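You operate a simulated robot arm through the tools that you are given. There is no shell and no other tool.

You run a simulated robot arm. Do the job below in one go: nothing can be reset, and whatever is moved stays where it is left.

TASK
Change the pad arms over as the job screen says.
Fine: one arm swung in, the other out; both catches end locked.

It is judged by the outcome, as a careful person would: the job done as asked, and still so three seconds after it is handed in. It fails if anything else is knocked over, pushed out of place, dropped, spilled or broken.

THE ROBOT
A 7-joint arm with a two-finger parallel gripper, fixed in place. Base frame: the origin is at the foot of the arm, x ahead of it, y to its left, z up; the work surface is at about z = 80. Readings come in cm, degrees, newtons and seconds.
With the tool pointing down near the work surface it reaches from about 44 to 92 cm from the base axis. Its first joint turns from -143.0 to 143.0 degrees. Payload 3 kg.
Tool frame: the origin (TCP) lies between the finger pads and is the grasp point; the fingertips stand 3 cm ahead of it; z points along the fingers, y is the line along which they close. Largest opening 9.4 cm; finger width 2.8, thickness 1; the body of the gripper, 5 by 9.6 cm, starts 5.5 cm behind the TCP.
Orientation is that of the tool frame in the base frame, as a unit quaternion [x, y, z, w]. With the fingers straight down and closing along the base's y, the tool's x points along the base's -x, its y along +y and its z along -z.

THE INTERFACE
- The arm moves only by the tool drive_tool. Its argument "commands" is a list of rows, each a list of 7 numbers: the shift along the base's x, y, z in units of 300 mm (1.0 is 300 mm), then the turn, a rotation vector about the base's x, y, z in units of 45 degrees (1.0 is 45 degrees), then the finger opening in m, from 0 to 0.094. In form: [[x, y, z, ax, ay, az, fingers], ...]. A call has 1 to 20 rows; each row is the pose to reach, as a shift and turn from the pose commanded when the call began. A call with a number of a shift or a turn outside -1 to 1 is refused whole. A row lasts 0.2 s, in which the tool goes at most 5 cm and 8.6 degrees; a call with a longer step from one row to the next is refused whole, and so is a gripper value outside its range. Where a pose cannot be reached the arm comes as near as it can. A force on the tool above 70 N (or 10 N above the force at the start of the call, whichever is more), or a blocked arm, ends the call early, and 0.2 s more pass. The fingers move at their own pace (about 7.2 cm/s each) and stop on an object; they squeeze with about 33 N. The grip force told is the motor's: it shows also when the fingers shut on nothing. Time passes only in rows, and 0.2 s behind the last, so rows that repeat a pose let the fingers close. It gives the time, the measured TCP pose, the force on the tool (base axes), the opening and the grip force at its end, in the units of the frame above (readings bear some noise), with the torque about the TCP (base axes, N m) and any sound that the robot's microphone picked up, and new pictures: "views" is both (left out), scene, wrist or none.
- Cameras (640 x 400 px; columns grow to the right, rows downward): "scene" is fixed at [4.91, -64.96, 164.66]; the picture's right is [0.85, -0.52, 0.00], its down [-0.28, -0.46, -0.84] and it looks along [0.44, 0.72, -0.54] (base axes); focal length 354 px, centre (320, 200). "wrist" rides on the gripper at [7.6, 1.4, -10.2] in the tool frame; the picture's right is [-0.18, 0.98, 0.00], its down [-0.75, -0.14, -0.64] and it looks along [-0.63, -0.12, 0.77] (tool axes); focal length 243 px, centre (320, 200). There is no depth. A picture from a camera that has moved, and an enlarged one, comes with that camera's place and axes in the base frame and with its lens.
- inspect(camera, box): a new picture of the part [left, top, right, bottom] of that camera's present view, enlarged. The clock stands still meanwhile.
- hand_in(): hands the job in; it is judged then, once.

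Places have to be worked out from the pictures, the camera data and where the tool is seen. Open the gripper and draw the arm clear of the work before you hand the job in, unless the task says otherwise.

The tools are called after ">>>" by a JSON object that holds its "name" and its "arguments". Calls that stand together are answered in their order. drive_tool: Moves the arm, as the interface text tells. Its arguments: {"type":"object","properties":{"commands":{"type":"array","items":{"type":"array","items":{"type":"number"}}},"views":{"type":"string","enum":["both","scene","wrist","none"]}},"required":["commands"]} The other tools are called the same way: inspect (camera, box) takes an enlarged picture of a part of a camera's view; hand_in () hands the job in.

At the start:

```text
time: 0.0
position: [39.45, 38.43, 125.25]
tcp_rot: [0.001, 1.0, 0.0, 0.0]
ft_force: [-0.8, 0.7, -0.5]
torque: [-0.02, 0.0, -0.05]
finger_gap: 9.37
finger_force: 0.0
```

scene: 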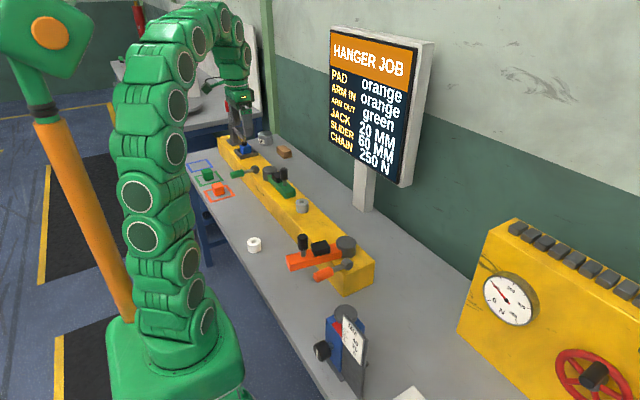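
wrist: 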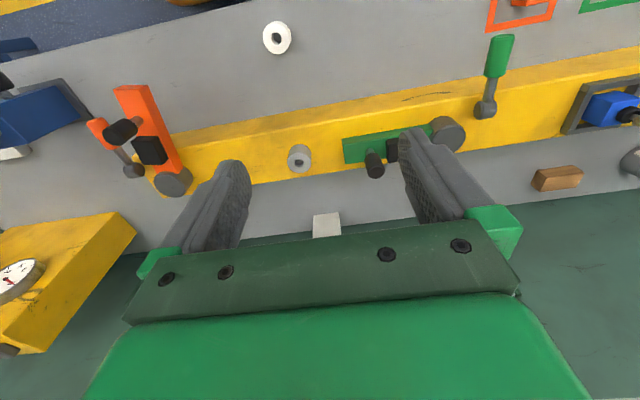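

The pictures show a yellow beam with an orange arm near one end, a green arm near the other, and a screen reading ARM IN orange and ARM OUT green. I'll enlarge the screen and both arms before I move anything.

>>> {"name": "inspect", "arguments": {"camera": "scene", "box": [320, 20, 440, 190]}}

>>> {"name": "inspect", "arguments": {"camera": "scene", "box": [270, 220, 390, 300]}}

>>> {"name": "inspect", "arguments": {"camera": "scene", "box": [180, 130, 320, 220]}}

>>> {"name": "inspect", "arguments": {"camera": "wrist", "box": [60, 60, 260, 210]}}

>>> {"name": "inspect", "arguments": {"camera": "wrist", "box": [320, 20, 540, 200]}}

```text
2.35 times, centred on (380, 105) of scene
camera zoom: at [4.91, -64.96, 164.66], right [0.85, -0.52, 0.0], down [-0.28, -0.46, -0.84], along [0.44, 0.72, -0.54], focal length 833 px, centre (179, 424)
```

zoom: 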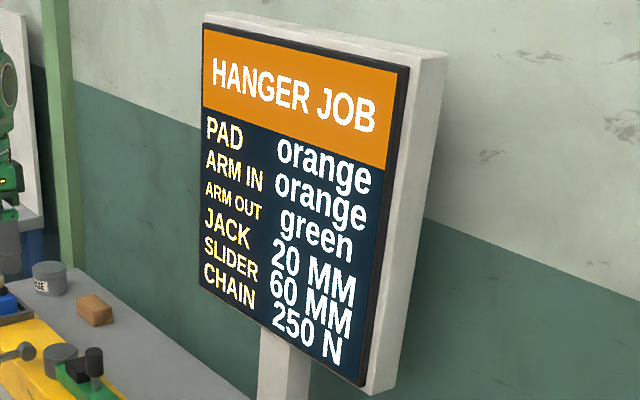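

```text
5.00 times, centred on (330, 260) of scene
camera zoom: at [4.91, -64.96, 164.66], right [0.85, -0.52, 0.0], down [-0.28, -0.46, -0.84], along [0.44, 0.72, -0.54], focal length 1770 px, centre (270, -100)
```

zoom: 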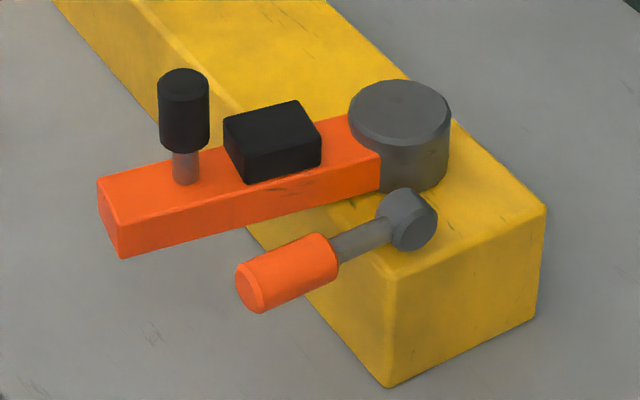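

```text
4.44 times, centred on (250, 175) of scene
camera zoom: at [4.91, -64.96, 164.66], right [0.85, -0.52, 0.0], down [-0.28, -0.46, -0.84], along [0.44, 0.72, -0.54], focal length 1574 px, centre (631, 311)
```

zoom: 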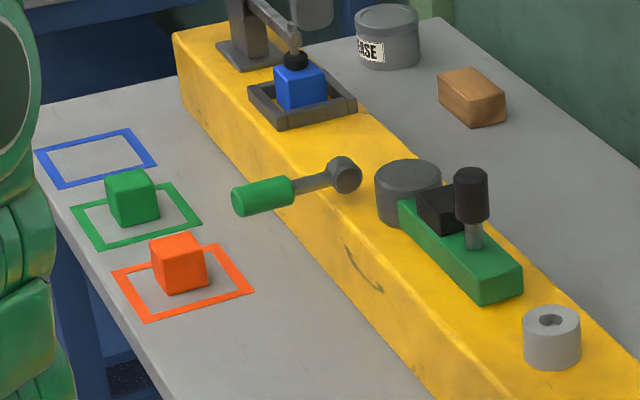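

```text
2.67 times, centred on (160, 135) of wrist
camera zoom: at [31.72, 39.8, 135.32], right [0.18, 0.98, 0.0], down [0.75, -0.14, 0.64], along [0.63, -0.12, -0.77], focal length 647 px, centre (747, 373)
```

zoom: 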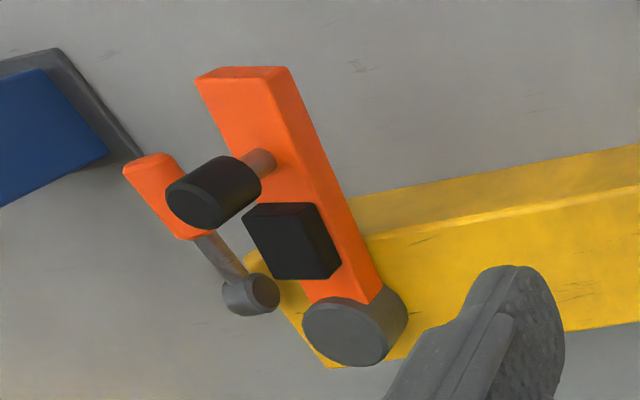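

```text
2.22 times, centred on (430, 110) of wrist
camera zoom: at [31.72, 39.8, 135.32], right [0.18, 0.98, 0.0], down [0.75, -0.14, 0.64], along [0.63, -0.12, -0.77], focal length 539 px, centre (76, 400)
```

zoom: 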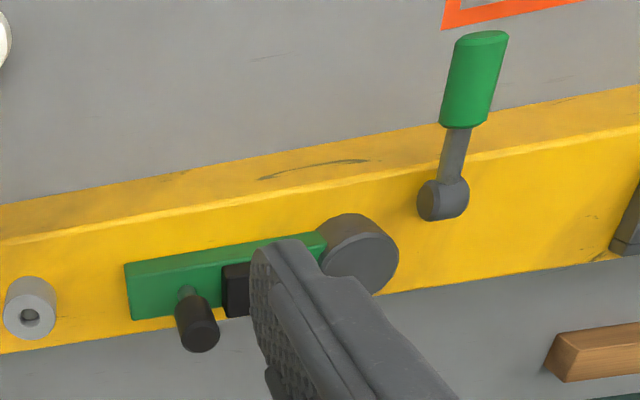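

Triangulating, the orange pivot is near (56, 3, 94) and its catch hub near (52, -3, 92), with the lever pointing -x. The green pivot is near (57, 61, 92) and its catch hub near (52, 66, 92), lever also toward -x. I'll move high over the orange arm for a closer look.

>>> {"name": "drive_tool", "arguments": {"commands": [[0.017, -0.143, -0.03, 0, 0, 0, 0.094], [0.034, -0.286, -0.06, 0, 0, 0, 0.094], [0.05, -0.429, -0.1, 0, 0, 0, 0.094], [0.067, -0.571, -0.13, 0, 0, 0, 0.094], [0.084, -0.714, -0.17, 0, 0, 0, 0.094], [0.1, -0.857, -0.2, 0, 0, 0, 0.094], [0.118, -1.0, -0.23, 0, 0, 0, 0.094], [0.118, -1.0, -0.23, 0, 0, 0, 0.094]]}}

```text
time: 1.8
position: [42.55, 8.27, 118.34]
tcp_rot: [0.0, 1.0, 0.0, 0.0]
ft_force: [-0.4, -0.2, 0.7]
torque: [-0.03, -0.01, 0.01]
finger_gap: 9.39
finger_force: 0.0
camera wrist: at [34.98, 9.72, 128.51], right [0.18, 0.98, 0.0], down [0.75, -0.14, 0.64], along [0.63, -0.12, -0.77], focal length 243 px, centre (320, 200)
```

scene: 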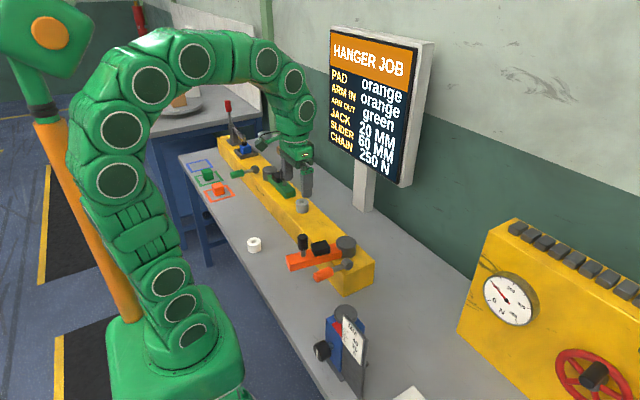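
wrist: 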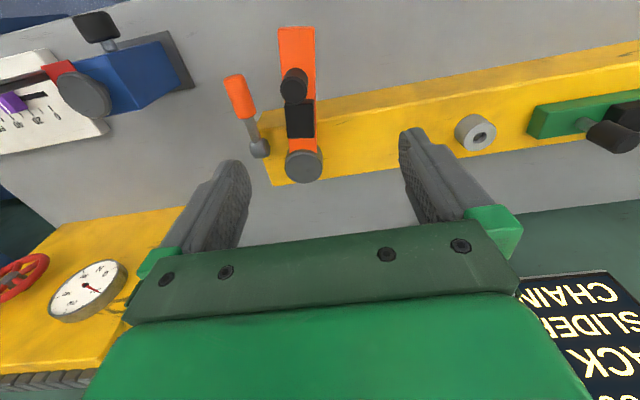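

>>> {"name": "inspect", "arguments": {"camera": "wrist", "box": [200, 15, 360, 195]}}

>>> {"name": "inspect", "arguments": {"camera": "scene", "box": [225, 130, 315, 220]}}

```text
2.22 times, centred on (280, 105) of wrist
camera zoom: at [34.98, 9.72, 128.51], right [0.18, 0.98, 0.0], down [0.75, -0.14, 0.64], along [0.63, -0.12, -0.77], focal length 539 px, centre (409, 411)
```

zoom: 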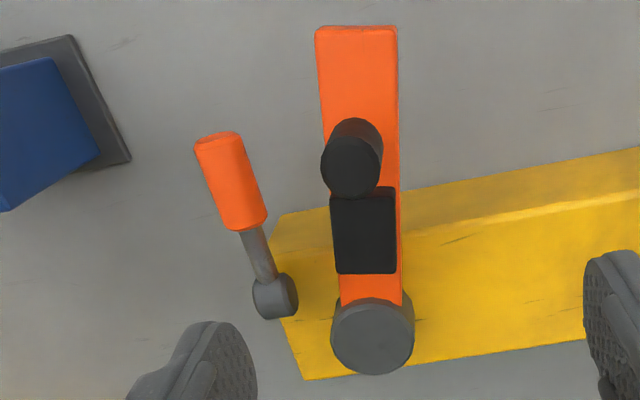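

```text
4.44 times, centred on (270, 175) of scene
camera zoom: at [4.91, -64.96, 164.66], right [0.85, -0.52, 0.0], down [-0.28, -0.46, -0.84], along [0.44, 0.72, -0.54], focal length 1574 px, centre (542, 311)
```

zoom: 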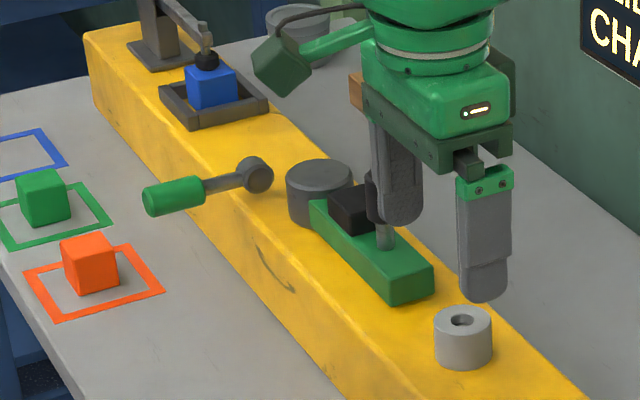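

The orange arm runs from its pivot at (55.3, 3.1) toward -x, ending near (37, 6). The beam top is at about z=90 and the catch lever lies flat toward -x at y≈-3.5. I'll zoom in further to see how the catches work.

>>> {"name": "inspect", "arguments": {"camera": "scene", "box": [305, 235, 369, 275]}}

>>> {"name": "inspect", "arguments": {"camera": "scene", "box": [225, 150, 305, 200]}}

>>> {"name": "inspect", "arguments": {"camera": "wrist", "box": [210, 60, 338, 200]}}

```text
10.00 times, centred on (337, 255) of scene
camera zoom: at [4.91, -64.96, 164.66], right [0.85, -0.52, 0.0], down [-0.28, -0.46, -0.84], along [0.44, 0.72, -0.54], focal length 3541 px, centre (150, -350)
```

zoom: 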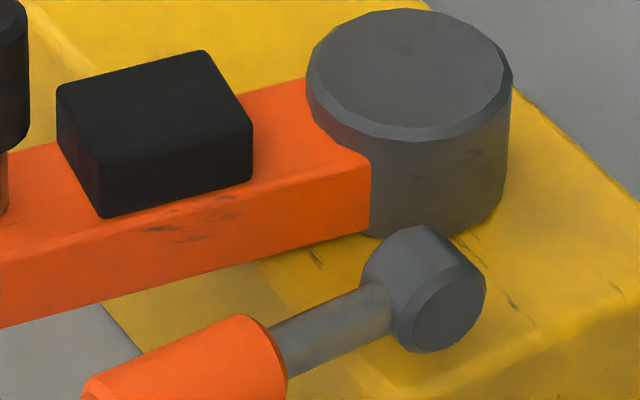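

```text
8.00 times, centred on (265, 175) of scene
camera zoom: at [4.91, -64.96, 164.66], right [0.85, -0.52, 0.0], down [-0.28, -0.46, -0.84], along [0.44, 0.72, -0.54], focal length 2833 px, centre (760, 400)
```

zoom: 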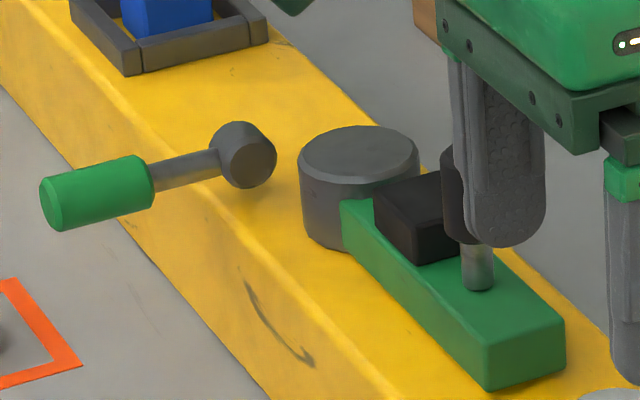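

```text
2.86 times, centred on (274, 130) of wrist
camera zoom: at [34.98, 9.72, 128.51], right [0.18, 0.98, 0.0], down [0.75, -0.14, 0.64], along [0.63, -0.12, -0.77], focal length 693 px, centre (451, 400)
```

zoom: 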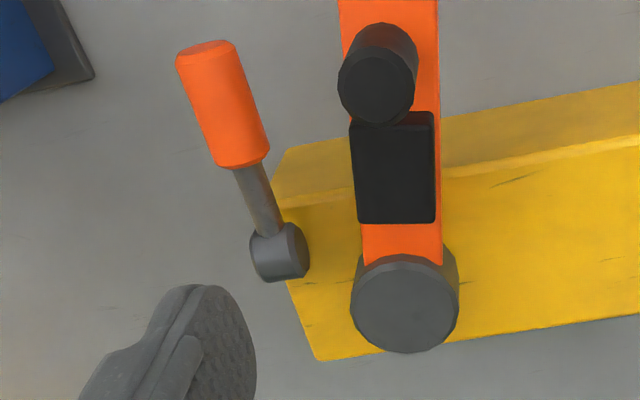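

Both catch hubs have a horizontal axis along y, and both levers lie flat toward -x, so they most likely lift to release. I'll line up above the orange catch handle, around (45, -3.5), with the fingers partly open.

>>> {"name": "drive_tool", "arguments": {"commands": [[0.02, -0.14, 0, 0, 0, 0, 0.06], [0.045, -0.28, 0, 0, 0, 0, 0.06], [0.067, -0.398, 0, 0, 0, 0, 0.06], [0.067, -0.398, -0.15, 0, 0, 0, 0.06], [0.067, -0.398, -0.3, 0, 0, 0, 0.06], [0.067, -0.398, -0.445, 0, 0, 0, 0.06], [0.067, -0.398, -0.445, 0, 0, 0, 0.06]]}}

```text
time: 3.4
position: [44.83, -3.63, 104.61]
tcp_rot: [-0.001, 1.0, 0.0, 0.0]
ft_force: [0.6, -0.6, -0.1]
torque: [-0.01, -0.02, -0.04]
finger_gap: 6.02
finger_force: 0.0
camera wrist: at [37.22, -2.11, 114.91], right [0.18, 0.98, 0.0], down [0.75, -0.14, 0.64], along [0.63, -0.12, -0.77], focal length 243 px, centre (320, 200)
```

scene: 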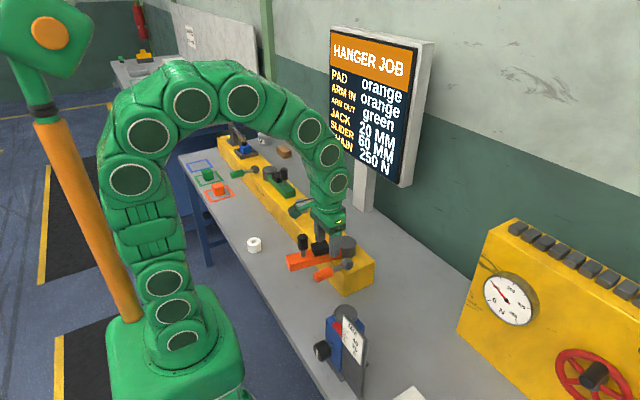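
wrist: 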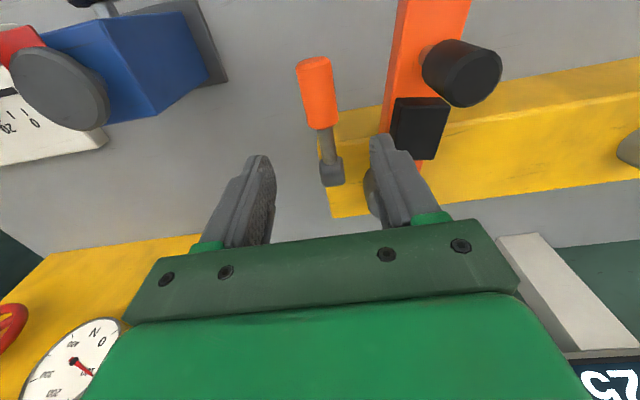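

The handle end is near (41.1, -3.5) and the hub near (52, -3.6), so the tool is lined up in y. The arm's near side is about 3 cm clear of the finger, so I'll go down to handle height.

>>> {"name": "drive_tool", "arguments": {"commands": [[0, 0, -0.13, 0, 0, 0, 0.06], [0, 0, -0.25, 0, 0, 0, 0.06], [0, 0, -0.34, 0, 0, 0, 0.06], [0, 0, -0.403, 0, 0, 0, 0.06], [0, 0, -0.403, 0, 0, 0, 0.06]]}}

```text
time: 4.6
position: [45.01, -3.66, 92.66]
tcp_rot: [0.0, 1.0, 0.0, 0.0]
ft_force: [-0.3, -0.1, -0.9]
torque: [0.01, -0.01, 0.0]
finger_gap: 6.0
finger_force: 0.1
camera wrist: at [37.33, -2.22, 102.9], right [0.18, 0.98, 0.0], down [0.75, -0.14, 0.64], along [0.63, -0.12, -0.77], focal length 243 px, centre (320, 200)
```

scene: 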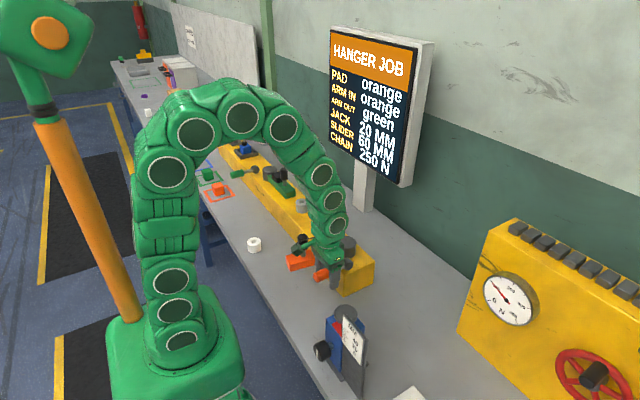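
wrist: 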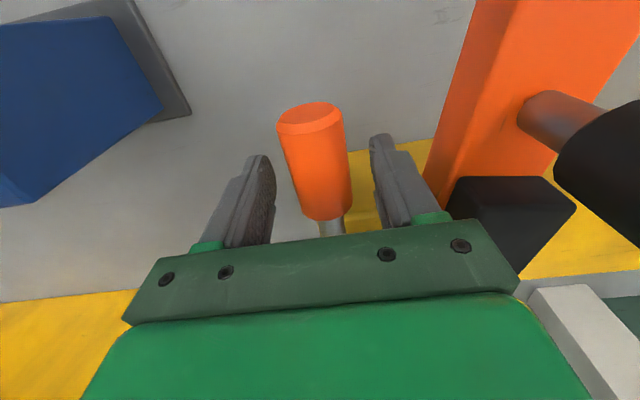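

The handle sits between the fingers with the arm and pad clear to the right. I'll close on the handle without moving.

>>> {"name": "drive_tool", "arguments": {"commands": [[0, 0, 0, 0, 0, 0, 0.015], [0, 0, 0, 0, 0, 0, 0.015], [0, 0, 0, 0, 0, 0, 0.015], [0, 0, 0, 0, 0, 0, 0.015]]}}

```text
time: 5.6
position: [45.0, -3.42, 92.62]
tcp_rot: [0.001, 1.0, 0.0, 0.001]
ft_force: [4.0, 57.4, -3.4]
torque: [0.11, 0.05, -0.08]
finger_gap: 3.27
finger_force: 45.1
camera wrist: at [37.33, -2.08, 102.91], right [0.18, 0.98, 0.0], down [0.75, -0.14, 0.64], along [0.63, -0.12, -0.77], focal length 243 px, centre (320, 200)
```

scene: 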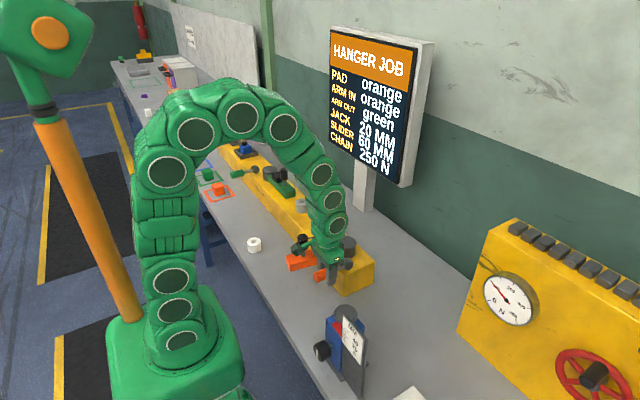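
wrist: 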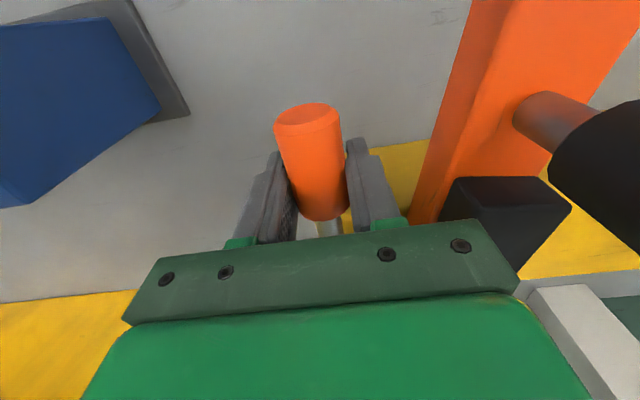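

Both fingers are on the handle (gap 3.27 cm), but a 57 N side load shows I'm slightly off centre toward -y. I'll shift +y a little to relax it.

>>> {"name": "drive_tool", "arguments": {"commands": [[0, 0.003, 0, 0, 0, 0, 0.015], [0, 0.005, 0, 0, 0, 0, 0.015], [0, 0.005, 0, 0, 0, 0, 0.015]], "views": "none"}}

```text
time: 6.4
position: [44.83, -3.49, 92.75]
tcp_rot: [-0.001, 1.0, -0.002, 0.001]
ft_force: [15.3, 7.7, -14.8]
torque: [-0.08, 0.91, -0.08]
finger_gap: 3.28
finger_force: 44.8
```

The side load has dropped. Now I'll try a small lift of about 10° along the arc around the hub to see whether the catch turns.

>>> {"name": "drive_tool", "arguments": {"commands": [[0.001, 0, 0.02, 0, 0, 0, 0.015], [0.004, 0, 0.041, 0, 0, 0, 0.015], [0.004, 0, 0.041, 0, 0, 0, 0.015]]}}

```text
time: 7.2
position: [44.9, -3.55, 94.0]
tcp_rot: [-0.001, 1.0, -0.001, -0.001]
ft_force: [-20.2, -24.2, -8.2]
torque: [-0.11, 0.74, -0.05]
finger_gap: 3.29
finger_force: 44.7
camera wrist: at [37.31, -2.05, 104.22], right [0.18, 0.98, 0.0], down [0.76, -0.14, 0.64], along [0.63, -0.12, -0.77], focal length 243 px, centre (320, 200)
```

scene: 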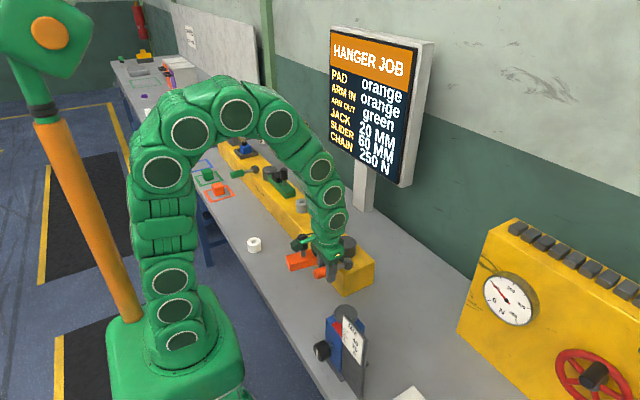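
wrist: 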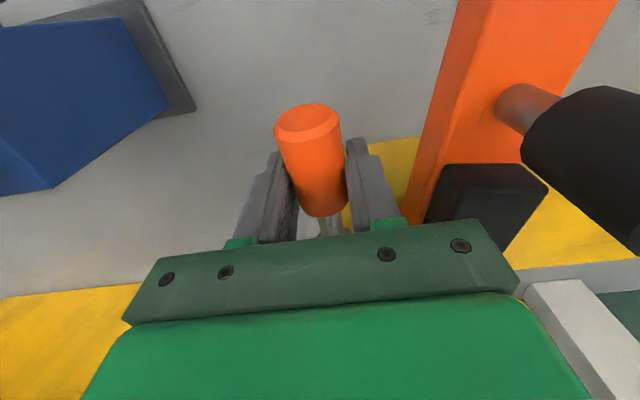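

The handle followed me up 1.3 cm with little resistance, so the catch lever does lift. I'll carry on along the arc to about 50°, letting the handle turn between the pads.

>>> {"name": "drive_tool", "arguments": {"commands": [[0.004, -0.001, 0.018, 0, 0, 0, 0.015], [0.009, -0.002, 0.036, 0, 0, 0, 0.015], [0.017, -0.002, 0.055, 0, 0, 0, 0.015], [0.026, -0.002, 0.073, 0, 0, 0, 0.015], [0.037, -0.002, 0.09, 0, 0, 0, 0.015], [0.05, -0.002, 0.107, 0, 0, 0, 0.015], [0.064, -0.002, 0.122, 0, 0, 0, 0.015], [0.079, -0.002, 0.136, 0, 0, 0, 0.015]]}}

```text
time: 9.0
position: [47.34, -3.48, 97.98]
tcp_rot: [0.0, 1.0, 0.0, -0.001]
ft_force: [-22.4, -16.7, -7.7]
torque: [-0.38, 1.35, 0.04]
finger_gap: 2.86
finger_force: 44.1
camera wrist: at [39.73, -2.06, 108.29], right [0.18, 0.98, 0.0], down [0.76, -0.14, 0.64], along [0.63, -0.12, -0.77], focal length 243 px, centre (320, 200)
```

scene: 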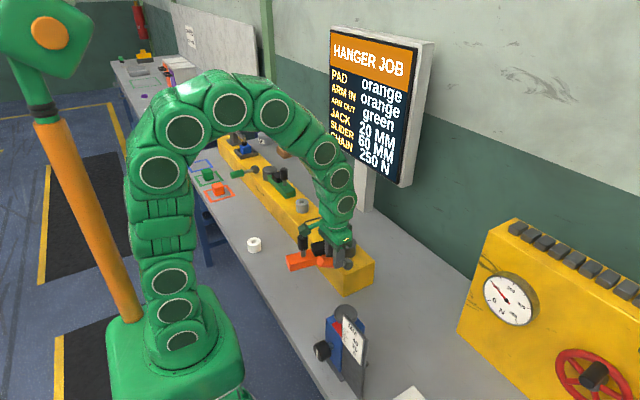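
wrist: 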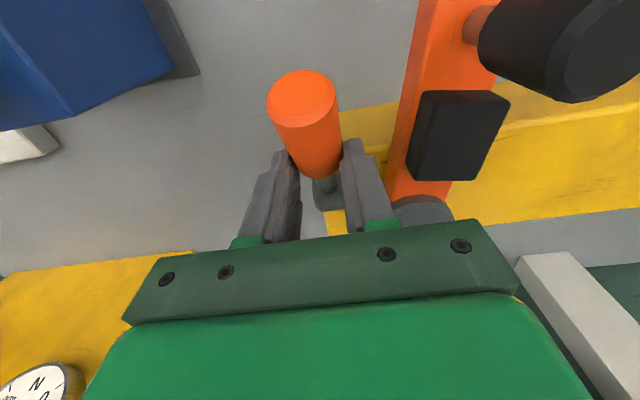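

The lever is now near 50° and still following easily. I'll continue the arc toward upright, about 90°, watching the force.

>>> {"name": "drive_tool", "arguments": {"commands": [[0.017, -0.001, 0.013, 0, 0, 0, 0.015], [0.034, -0.001, 0.024, 0, 0, 0, 0.015], [0.052, -0.001, 0.033, 0, 0, 0, 0.015], [0.071, -0.001, 0.041, 0, 0, 0, 0.015], [0.091, -0.001, 0.047, 0, 0, 0, 0.015], [0.111, -0.001, 0.052, 0, 0, 0, 0.015]]}}

```text
time: 10.4
position: [50.8, -3.42, 99.69]
tcp_rot: [0.0, 1.0, 0.0, 0.0]
ft_force: [0.6, -0.2, -0.1]
torque: [0.01, -0.02, 0.0]
finger_gap: 1.5
finger_force: 0.0
camera wrist: at [43.13, -2.06, 109.83], right [0.18, 0.98, 0.0], down [0.75, -0.14, 0.64], along [0.63, -0.12, -0.77], focal length 243 px, centre (320, 200)
```

scene: 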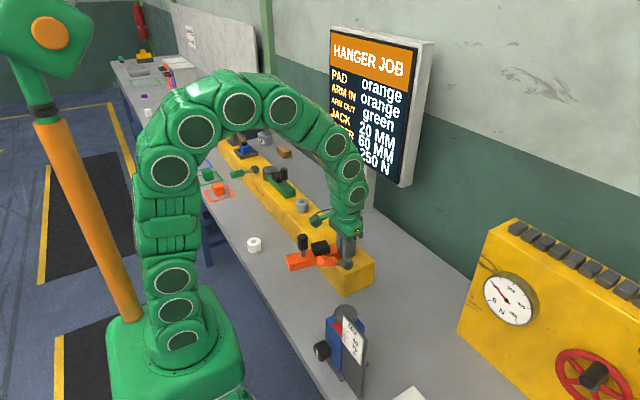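
wrist: 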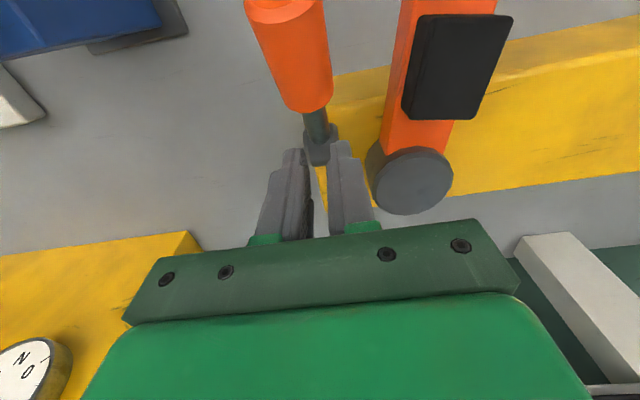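

The fingers slipped off the handle (gap at the 1.5 cm command, no force). I'll zoom in to see where the lever ended up.

>>> {"name": "inspect", "arguments": {"camera": "scene", "box": [290, 200, 386, 270]}}

>>> {"name": "inspect", "arguments": {"camera": "wrist", "box": [220, 0, 380, 200]}}

```text
5.71 times, centred on (338, 235) of scene
camera zoom: at [4.91, -64.96, 164.66], right [0.85, -0.52, 0.0], down [-0.28, -0.46, -0.84], along [0.44, 0.72, -0.54], focal length 2023 px, centre (217, 0)
```

zoom: 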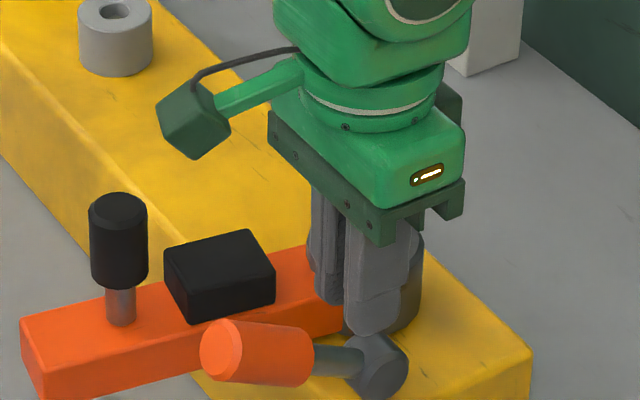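

```text
2.00 times, centred on (300, 100) of wrist
camera zoom: at [43.13, -2.06, 109.83], right [0.18, 0.98, 0.0], down [0.75, -0.14, 0.64], along [0.63, -0.12, -0.77], focal length 485 px, centre (360, 400)
```

zoom: 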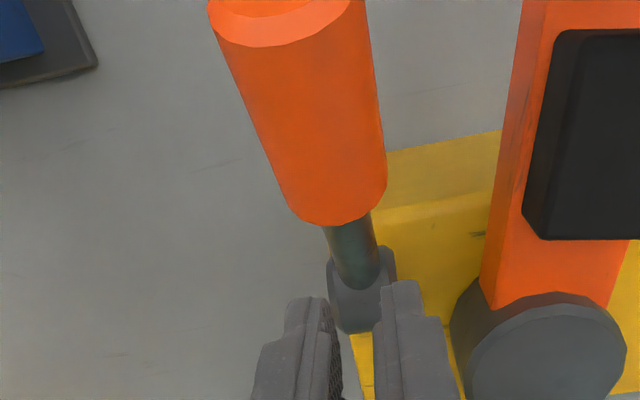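

The lever stayed raised at about 34°, with its handle end near (42.7, -3.5, 98.8), and nothing else moved. I'll rise clear and go over the orange arm's black knob, near (42, 5.3), to check whether the arm is now free.

>>> {"name": "drive_tool", "arguments": {"commands": [[0, 0, 0.14, 0, 0, 0, 0.015], [0, 0, 0.29, 0, 0, 0, 0.03], [-0.1, 0.1, 0.29, 0, 0, 0, 0.06], [-0.2, 0.2, 0.29, 0, 0, 0, 0.06], [-0.28, 0.29, 0.29, 0, 0, 0, 0.06], [-0.28, 0.29, 0.29, 0, 0, 0, 0.06]]}}

```text
time: 11.8
position: [42.57, 5.01, 108.32]
tcp_rot: [0.0, 1.0, 0.001, 0.0]
ft_force: [-0.2, -0.3, -0.2]
torque: [0.03, 0.0, 0.01]
finger_gap: 5.99
finger_force: 0.1
camera wrist: at [34.98, 6.5, 118.5], right [0.18, 0.98, 0.0], down [0.75, -0.14, 0.64], along [0.63, -0.12, -0.77], focal length 243 px, centre (320, 200)
```

scene: 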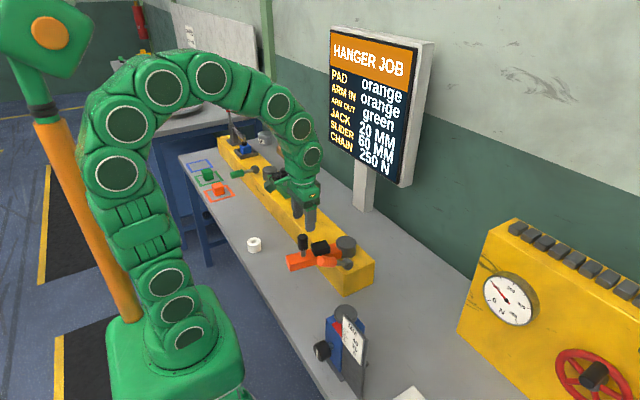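
wrist: 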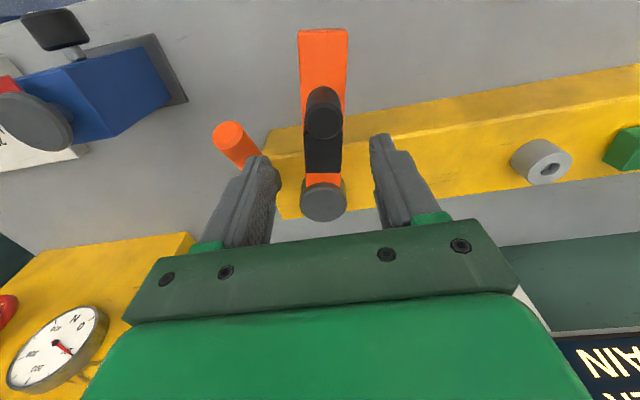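

>>> {"name": "inspect", "arguments": {"camera": "wrist", "box": [200, 20, 400, 230]}}

>>> {"name": "inspect", "arguments": {"camera": "scene", "box": [275, 220, 371, 280]}}

```text
1.90 times, centred on (300, 125) of wrist
camera zoom: at [34.98, 6.5, 118.5], right [0.18, 0.98, 0.0], down [0.75, -0.14, 0.64], along [0.63, -0.12, -0.77], focal length 462 px, centre (358, 343)
```

zoom: 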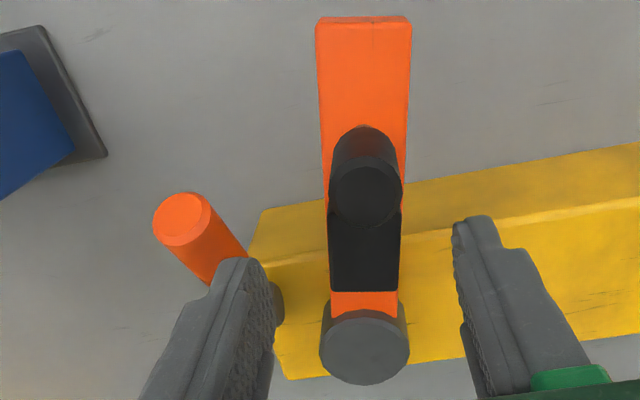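

```text
6.67 times, centred on (323, 250) of scene
camera zoom: at [4.91, -64.96, 164.66], right [0.85, -0.52, 0.0], down [-0.28, -0.46, -0.84], along [0.44, 0.72, -0.54], focal length 2360 px, centre (300, -133)
```

zoom: 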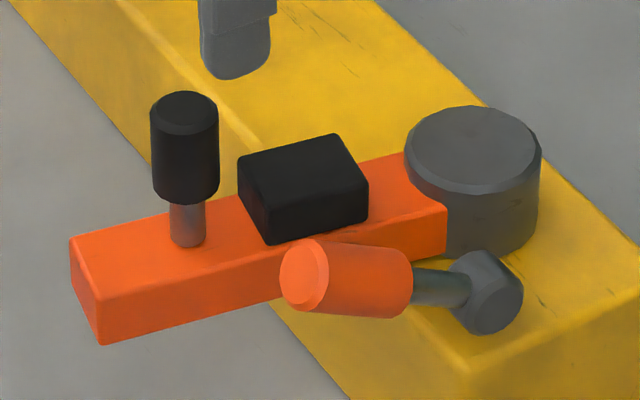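

The knob top is about (42.2, 5.4, 101) with its grip section at z≈96.5–101. The pad block starts at x≈45, and I'll close across y so the fingers stay clear of it. I'll descend around the knob.

>>> {"name": "drive_tool", "arguments": {"commands": [[-0.005, 0.012, -0.1, 0, 0, 0, 0.06], [-0.01, 0.014, -0.2, 0, 0, 0, 0.06], [-0.01, 0.014, -0.28, 0, 0, 0, 0.06], [-0.01, 0.014, -0.325, 0, 0, 0, 0.06], [-0.01, 0.014, -0.325, 0, 0, 0, 0.06]]}}

```text
time: 13.0
position: [42.16, 5.48, 98.67]
tcp_rot: [0.001, 1.0, 0.0, 0.001]
ft_force: [-0.4, 0.2, 0.3]
torque: [0.0, 0.01, 0.01]
finger_gap: 6.03
finger_force: 0.1
camera wrist: at [34.53, 6.99, 108.87], right [0.18, 0.98, 0.0], down [0.75, -0.14, 0.64], along [0.63, -0.12, -0.77], focal length 243 px, centre (320, 200)
```

scene: 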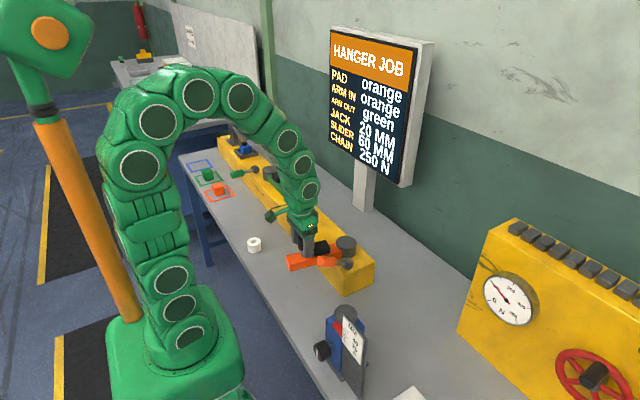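
wrist: 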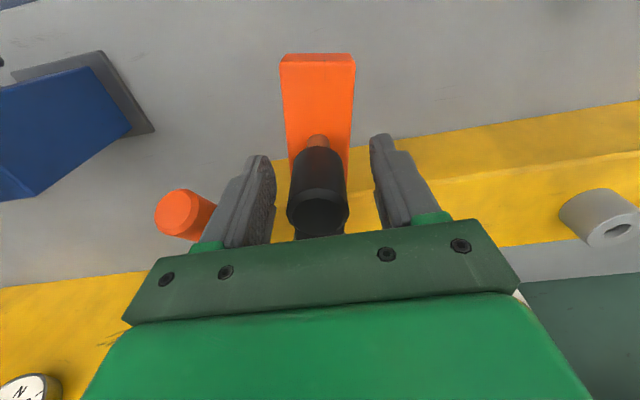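

The knob is centred between the fingers and clear of everything else. I'll close on it and read the force.

>>> {"name": "drive_tool", "arguments": {"commands": [[0, 0, 0, 0, 0, 0, 0.02], [0, 0, 0, 0, 0, 0, 0.02], [0, 0, 0, 0, 0, 0, 0.02], [0, 0, 0, 0, 0, 0, 0.02]], "views": "none"}}

```text
time: 14.0
position: [42.17, 5.42, 98.67]
tcp_rot: [0.0, 1.0, 0.0, 0.0]
ft_force: [3.2, -1.6, -5.1]
torque: [0.42, -0.68, -0.1]
finger_gap: 2.95
finger_force: 44.9
```

The grip is good (2.95 cm, almost no side load). I'll nudge the knob about 2.5° along its arc toward +y to see whether the arm is released.

>>> {"name": "drive_tool", "arguments": {"commands": [[0.002, 0.01, 0, 0, 0, -0.03, 0.02], [0.0035, 0.019, 0, 0, 0, -0.055, 0.02], [0.0035, 0.019, 0, 0, 0, -0.055, 0.02]], "views": "none"}}

```text
time: 14.8
position: [42.31, 6.17, 98.64]
tcp_rot: [0.023, 1.0, 0.0, 0.001]
ft_force: [19.5, -8.3, 5.8]
torque: [-0.86, 0.57, -0.29]
finger_gap: 2.97
finger_force: 44.8
```

The arm moved with only about 8 N, so it is released. I'll swing the knob along its arc about the pivot, turning the tool with it, for the next 30°.

>>> {"name": "drive_tool", "arguments": {"commands": [[0.007, 0.0185, 0, 0, 0, -0.055, 0.02], [0.012, 0.037, 0, 0, 0, -0.111, 0.02], [0.018, 0.0555, 0, 0, 0, -0.167, 0.02], [0.0253, 0.0737, 0, 0, 0, -0.222, 0.02], [0.033, 0.0915, 0, 0, 0, -0.278, 0.02], [0.0417, 0.1087, 0, 0, 0, -0.333, 0.02], [0.051, 0.1257, 0, 0, 0, -0.389, 0.02], [0.0613, 0.1423, 0, 0, 0, -0.444, 0.02], [0.072, 0.158, 0, 0, 0, -0.5, 0.02], [0.0833, 0.1737, 0, 0, 0, -0.555, 0.02], [0.0955, 0.189, 0, 0, 0, -0.611, 0.02], [0.1083, 0.2033, 0, 0, 0, -0.667, 0.02]]}}

```text
time: 17.4
position: [45.36, 12.33, 98.57]
tcp_rot: [0.281, 0.96, 0.0, -0.002]
ft_force: [-14.5, 6.4, -12.0]
torque: [1.22, -0.2, -0.33]
finger_gap: 2.95
finger_force: 44.9
camera wrist: at [39.67, 17.58, 108.78], right [0.68, 0.73, 0.0], down [0.56, -0.52, 0.64], along [0.47, -0.44, -0.77], focal length 243 px, centre (320, 200)
```

scene: 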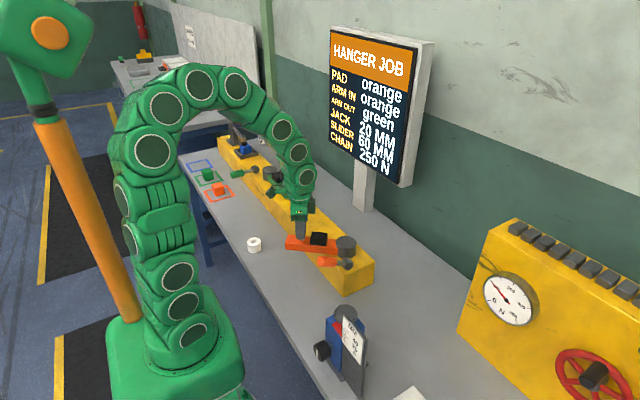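
wrist: 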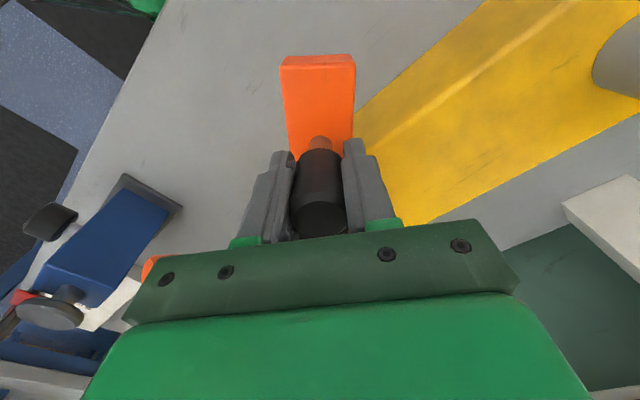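

The arm follows smoothly and is now about 43° round, with forces under 20 N. I'll continue the arc another 40° toward lying along the beam.

>>> {"name": "drive_tool", "arguments": {"commands": [[0.0135, 0.0145, 0, 0, 0, -0.055, 0.02], [0.0275, 0.0285, 0, 0, 0, -0.111, 0.02], [0.0425, 0.0415, 0, 0, 0, -0.167, 0.02], [0.0575, 0.054, 0, 0, 0, -0.222, 0.02], [0.0735, 0.0655, 0, 0, 0, -0.278, 0.02], [0.0895, 0.077, 0, 0, 0, -0.333, 0.02], [0.1065, 0.0875, 0, 0, 0, -0.389, 0.02], [0.1235, 0.097, 0, 0, 0, -0.444, 0.02], [0.1415, 0.1055, 0, 0, 0, -0.5, 0.02], [0.1595, 0.114, 0, 0, 0, -0.555, 0.02], [0.178, 0.121, 0, 0, 0, -0.611, 0.02], [0.1965, 0.1275, 0, 0, 0, -0.667, 0.02], [0.2155, 0.133, 0, 0, 0, -0.722, 0.02], [0.2345, 0.1375, 0, 0, 0, -0.778, 0.02], [0.254, 0.1415, 0, 0, 0, -0.833, 0.02], [0.273, 0.1445, 0, 0, 0, -0.889, 0.02]]}}

```text
time: 20.8
position: [53.63, 16.73, 98.61]
tcp_rot: [0.591, 0.806, 0.0, 0.0]
ft_force: [-7.4, 23.8, 14.1]
torque: [-0.37, 0.89, -0.18]
finger_gap: 2.92
finger_force: 45.0
camera wrist: at [52.6, 24.35, 108.76], right [0.99, 0.12, 0.0], down [0.09, -0.76, 0.64], along [0.08, -0.64, -0.77], focal length 243 px, centre (320, 200)
```

scene: 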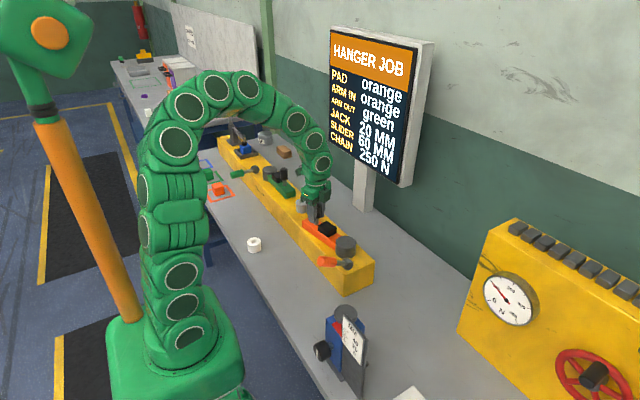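
wrist: 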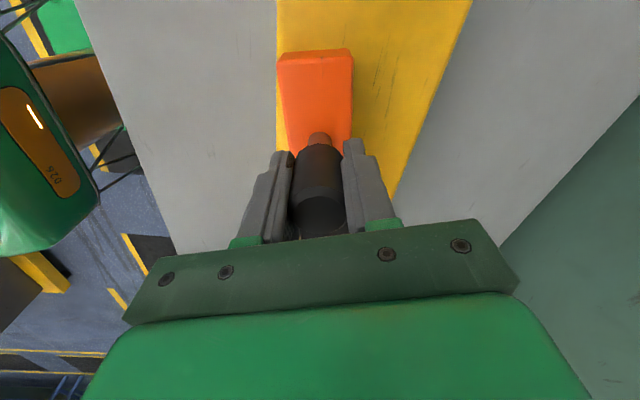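

The arm is at about 83° and its tip is still slightly on the -x side of the beam centre line (edges at x≈50.2 and 61.7). I'll go the last 7° gently and watch for a stop.

>>> {"name": "drive_tool", "arguments": {"commands": [[0.014, 0.003, 0, 0, 0, -0.041, 0.02], [0.028, 0.005, 0, 0, 0, -0.082, 0.02], [0.042, 0.006, 0, 0, 0, -0.123, 0.02], [0.055, 0.007, 0, 0, 0, -0.164, 0.02], [0.055, 0.007, 0, 0, 0, -0.164, 0.02]]}}

```text
time: 22.0
position: [55.27, 16.7, 98.59]
tcp_rot: [0.642, 0.767, -0.001, -0.001]
ft_force: [-3.5, 21.1, -21.6]
torque: [0.08, -0.91, -0.31]
finger_gap: 2.94
finger_force: 44.8
camera wrist: at [55.34, 24.56, 108.77], right [1.0, -0.01, 0.0], down [-0.01, -0.77, 0.64], along [-0.01, -0.64, -0.77], focal length 243 px, centre (320, 200)
```

scene: 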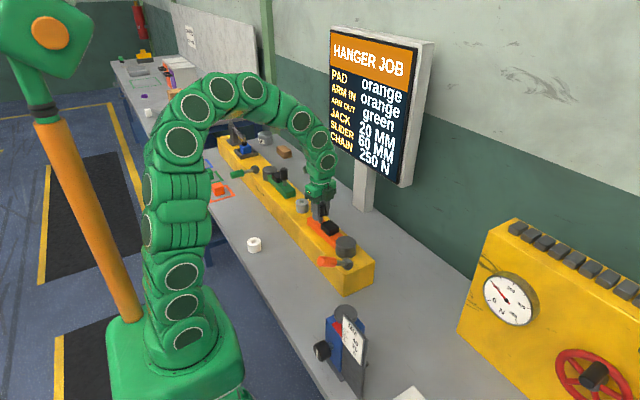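
wrist: 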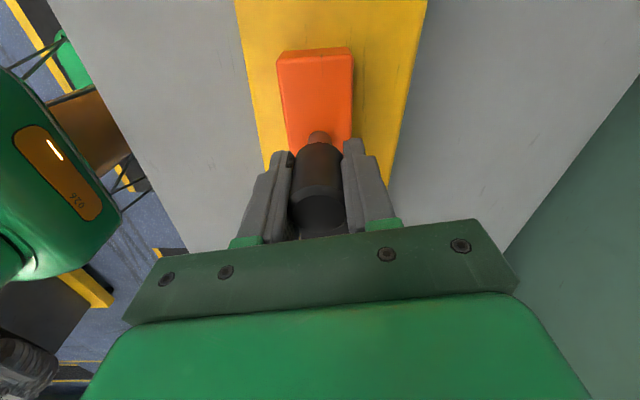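

There's no stop yet at about 90° and side force is near zero. I'll compare the orange arm's line with the green arm, which is "in", and with the beam edges.

>>> {"name": "inspect", "arguments": {"camera": "scene", "box": [215, 140, 385, 300]}}

>>> {"name": "inspect", "arguments": {"camera": "scene", "box": [225, 145, 315, 215]}}

>>> {"name": "inspect", "arguments": {"camera": "scene", "box": [285, 190, 375, 280]}}

```text
2.50 times, centred on (300, 220) of scene
camera zoom: at [4.91, -64.96, 164.66], right [0.85, -0.52, 0.0], down [-0.28, -0.46, -0.84], along [0.44, 0.72, -0.54], focal length 885 px, centre (370, 150)
```

zoom: 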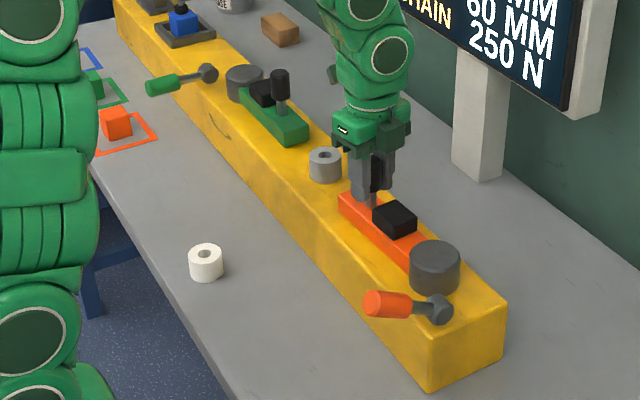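

```text
5.71 times, centred on (270, 180) of scene
camera zoom: at [4.91, -64.96, 164.66], right [0.85, -0.52, 0.0], down [-0.28, -0.46, -0.84], along [0.44, 0.72, -0.54], focal length 2023 px, centre (606, 314)
```

zoom: 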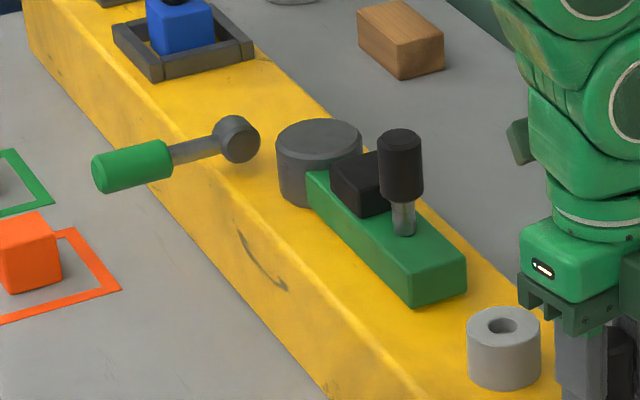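

```text
4.44 times, centred on (330, 235) of scene
camera zoom: at [4.91, -64.96, 164.66], right [0.85, -0.52, 0.0], down [-0.28, -0.46, -0.84], along [0.44, 0.72, -0.54], focal length 1574 px, centre (276, 44)
```

zoom: 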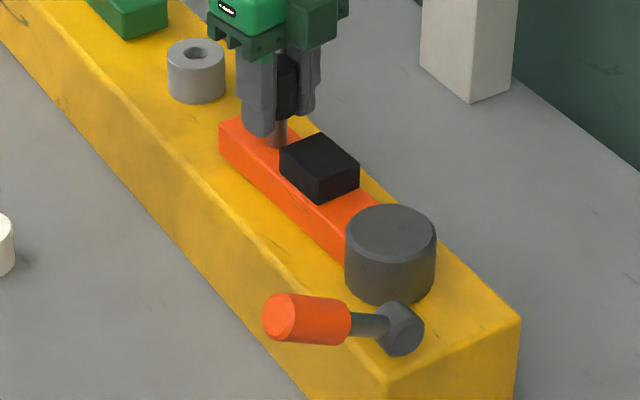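

The green arm lies along the beam to within about 1–2°, while the orange arm is still about 2° short on the -x side. I'll push it another 3° to square it up and feel for an end stop.

>>> {"name": "drive_tool", "arguments": {"commands": [[0.008, -0.001, 0.001, 0, 0, -0.022, 0.02], [0.016, -0.002, 0.002, 0, 0, -0.044, 0.02], [0.023, -0.002, 0.002, 0, 0, -0.066, 0.02], [0.023, -0.002, 0.002, 0, 0, -0.066, 0.02]]}}

```text
time: 23.0
position: [55.92, 16.84, 98.59]
tcp_rot: [0.661, 0.75, 0.0, 0.0]
ft_force: [-2.4, 8.4, -25.1]
torque: [-0.97, -0.73, -0.34]
finger_gap: 2.91
finger_force: 44.6
camera wrist: at [56.4, 24.54, 108.83], right [1.0, -0.06, 0.0], down [-0.05, -0.76, 0.64], along [-0.04, -0.64, -0.77], focal length 243 px, centre (320, 200)
```

scene: 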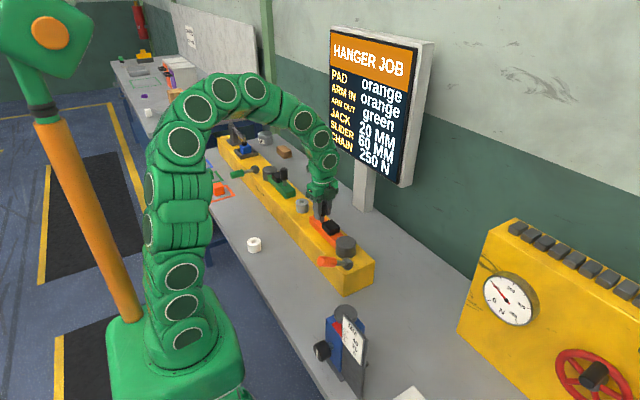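
wrist: 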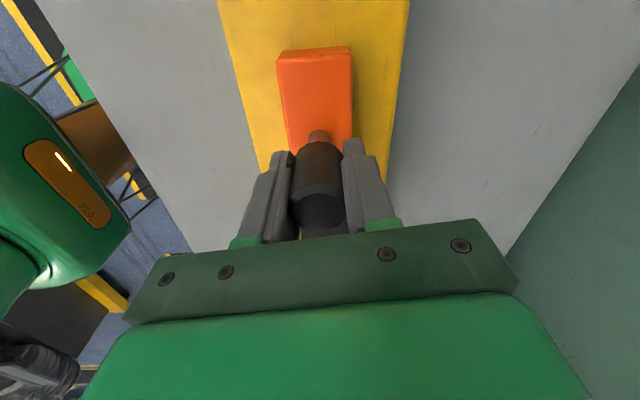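

There's still no hard stop. From the wrist camera the arm now looks centred on the beam, so I'll measure its line again in the scene view.

>>> {"name": "inspect", "arguments": {"camera": "scene", "box": [310, 200, 374, 260]}}

>>> {"name": "inspect", "arguments": {"camera": "scene", "box": [255, 155, 319, 215]}}

>>> {"name": "inspect", "arguments": {"camera": "wrist", "box": [210, 0, 420, 180]}}

```text
6.67 times, centred on (342, 230) of scene
camera zoom: at [4.91, -64.96, 164.66], right [0.85, -0.52, 0.0], down [-0.28, -0.46, -0.84], along [0.44, 0.72, -0.54], focal length 2360 px, centre (173, 0)
```

zoom: 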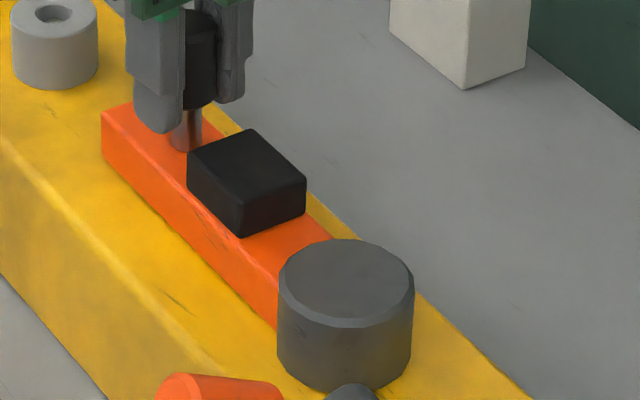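

```text
6.67 times, centred on (287, 185) of scene
camera zoom: at [4.91, -64.96, 164.66], right [0.85, -0.52, 0.0], down [-0.28, -0.46, -0.84], along [0.44, 0.72, -0.54], focal length 2360 px, centre (540, 300)
```

zoom: 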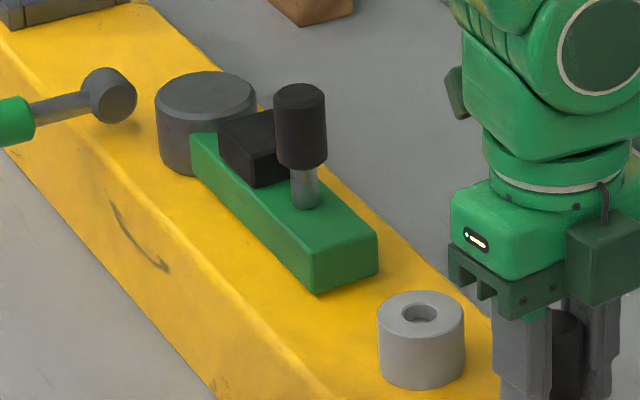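

```text
2.22 times, centred on (315, 90) of wrist
camera zoom: at [56.4, 24.54, 108.83], right [1.0, -0.06, 0.0], down [-0.05, -0.76, 0.64], along [-0.04, -0.64, -0.77], focal length 539 px, centre (331, 444)
```

zoom: 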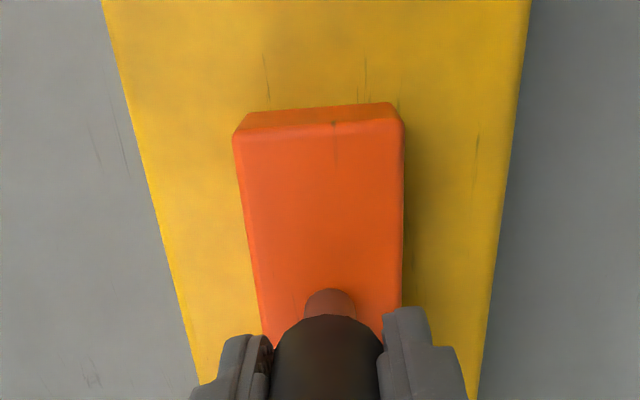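

The orange arm is now parallel to the beam within about half a degree and centred on it. I'll release the knob, rise straight up, and start turning the tool back on the way to the orange catch.

>>> {"name": "drive_tool", "arguments": {"commands": [[0, 0, 0, 0, 0, 0, 0.05], [0, 0, 0, 0, 0, 0, 0.06], [0, 0, 0, 0, 0, 0, 0.06], [0, 0, 0.12, 0, 0, 0, 0.06], [0, 0, 0.24, 0, 0, 0, 0.06], [0, 0, 0.36, 0, 0, 0, 0.06], [-0.05, -0.08, 0.36, 0, 0, 0.18, 0.06], [-0.1, -0.16, 0.36, 0, 0, 0.36, 0.06], [-0.15, -0.24, 0.36, 0, 0, 0.54, 0.06], [-0.2, -0.32, 0.36, 0, 0, 0.72, 0.06], [-0.25, -0.4, 0.36, 0, 0, 0.9, 0.06], [-0.25, -0.4, 0.36, 0, 0, 0.9, 0.06]]}}

```text
time: 25.6
position: [48.5, 4.98, 109.67]
tcp_rot: [0.36, 0.933, 0.0, 0.0]
ft_force: [0.3, 0.0, -0.2]
torque: [0.03, -0.01, -0.01]
finger_gap: 5.99
finger_force: 0.1
camera wrist: at [43.75, 11.11, 119.81], right [0.8, 0.6, 0.0], down [0.46, -0.61, 0.64], along [0.39, -0.51, -0.77], focal length 243 px, centre (320, 200)
```

scene: 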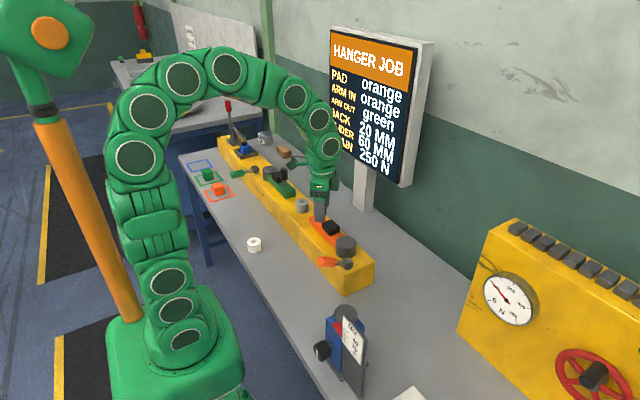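
wrist: 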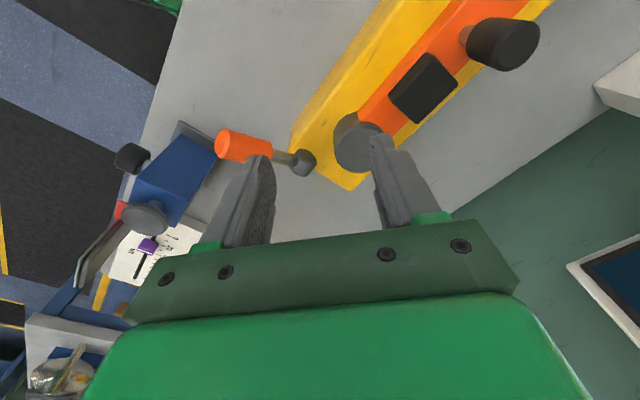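

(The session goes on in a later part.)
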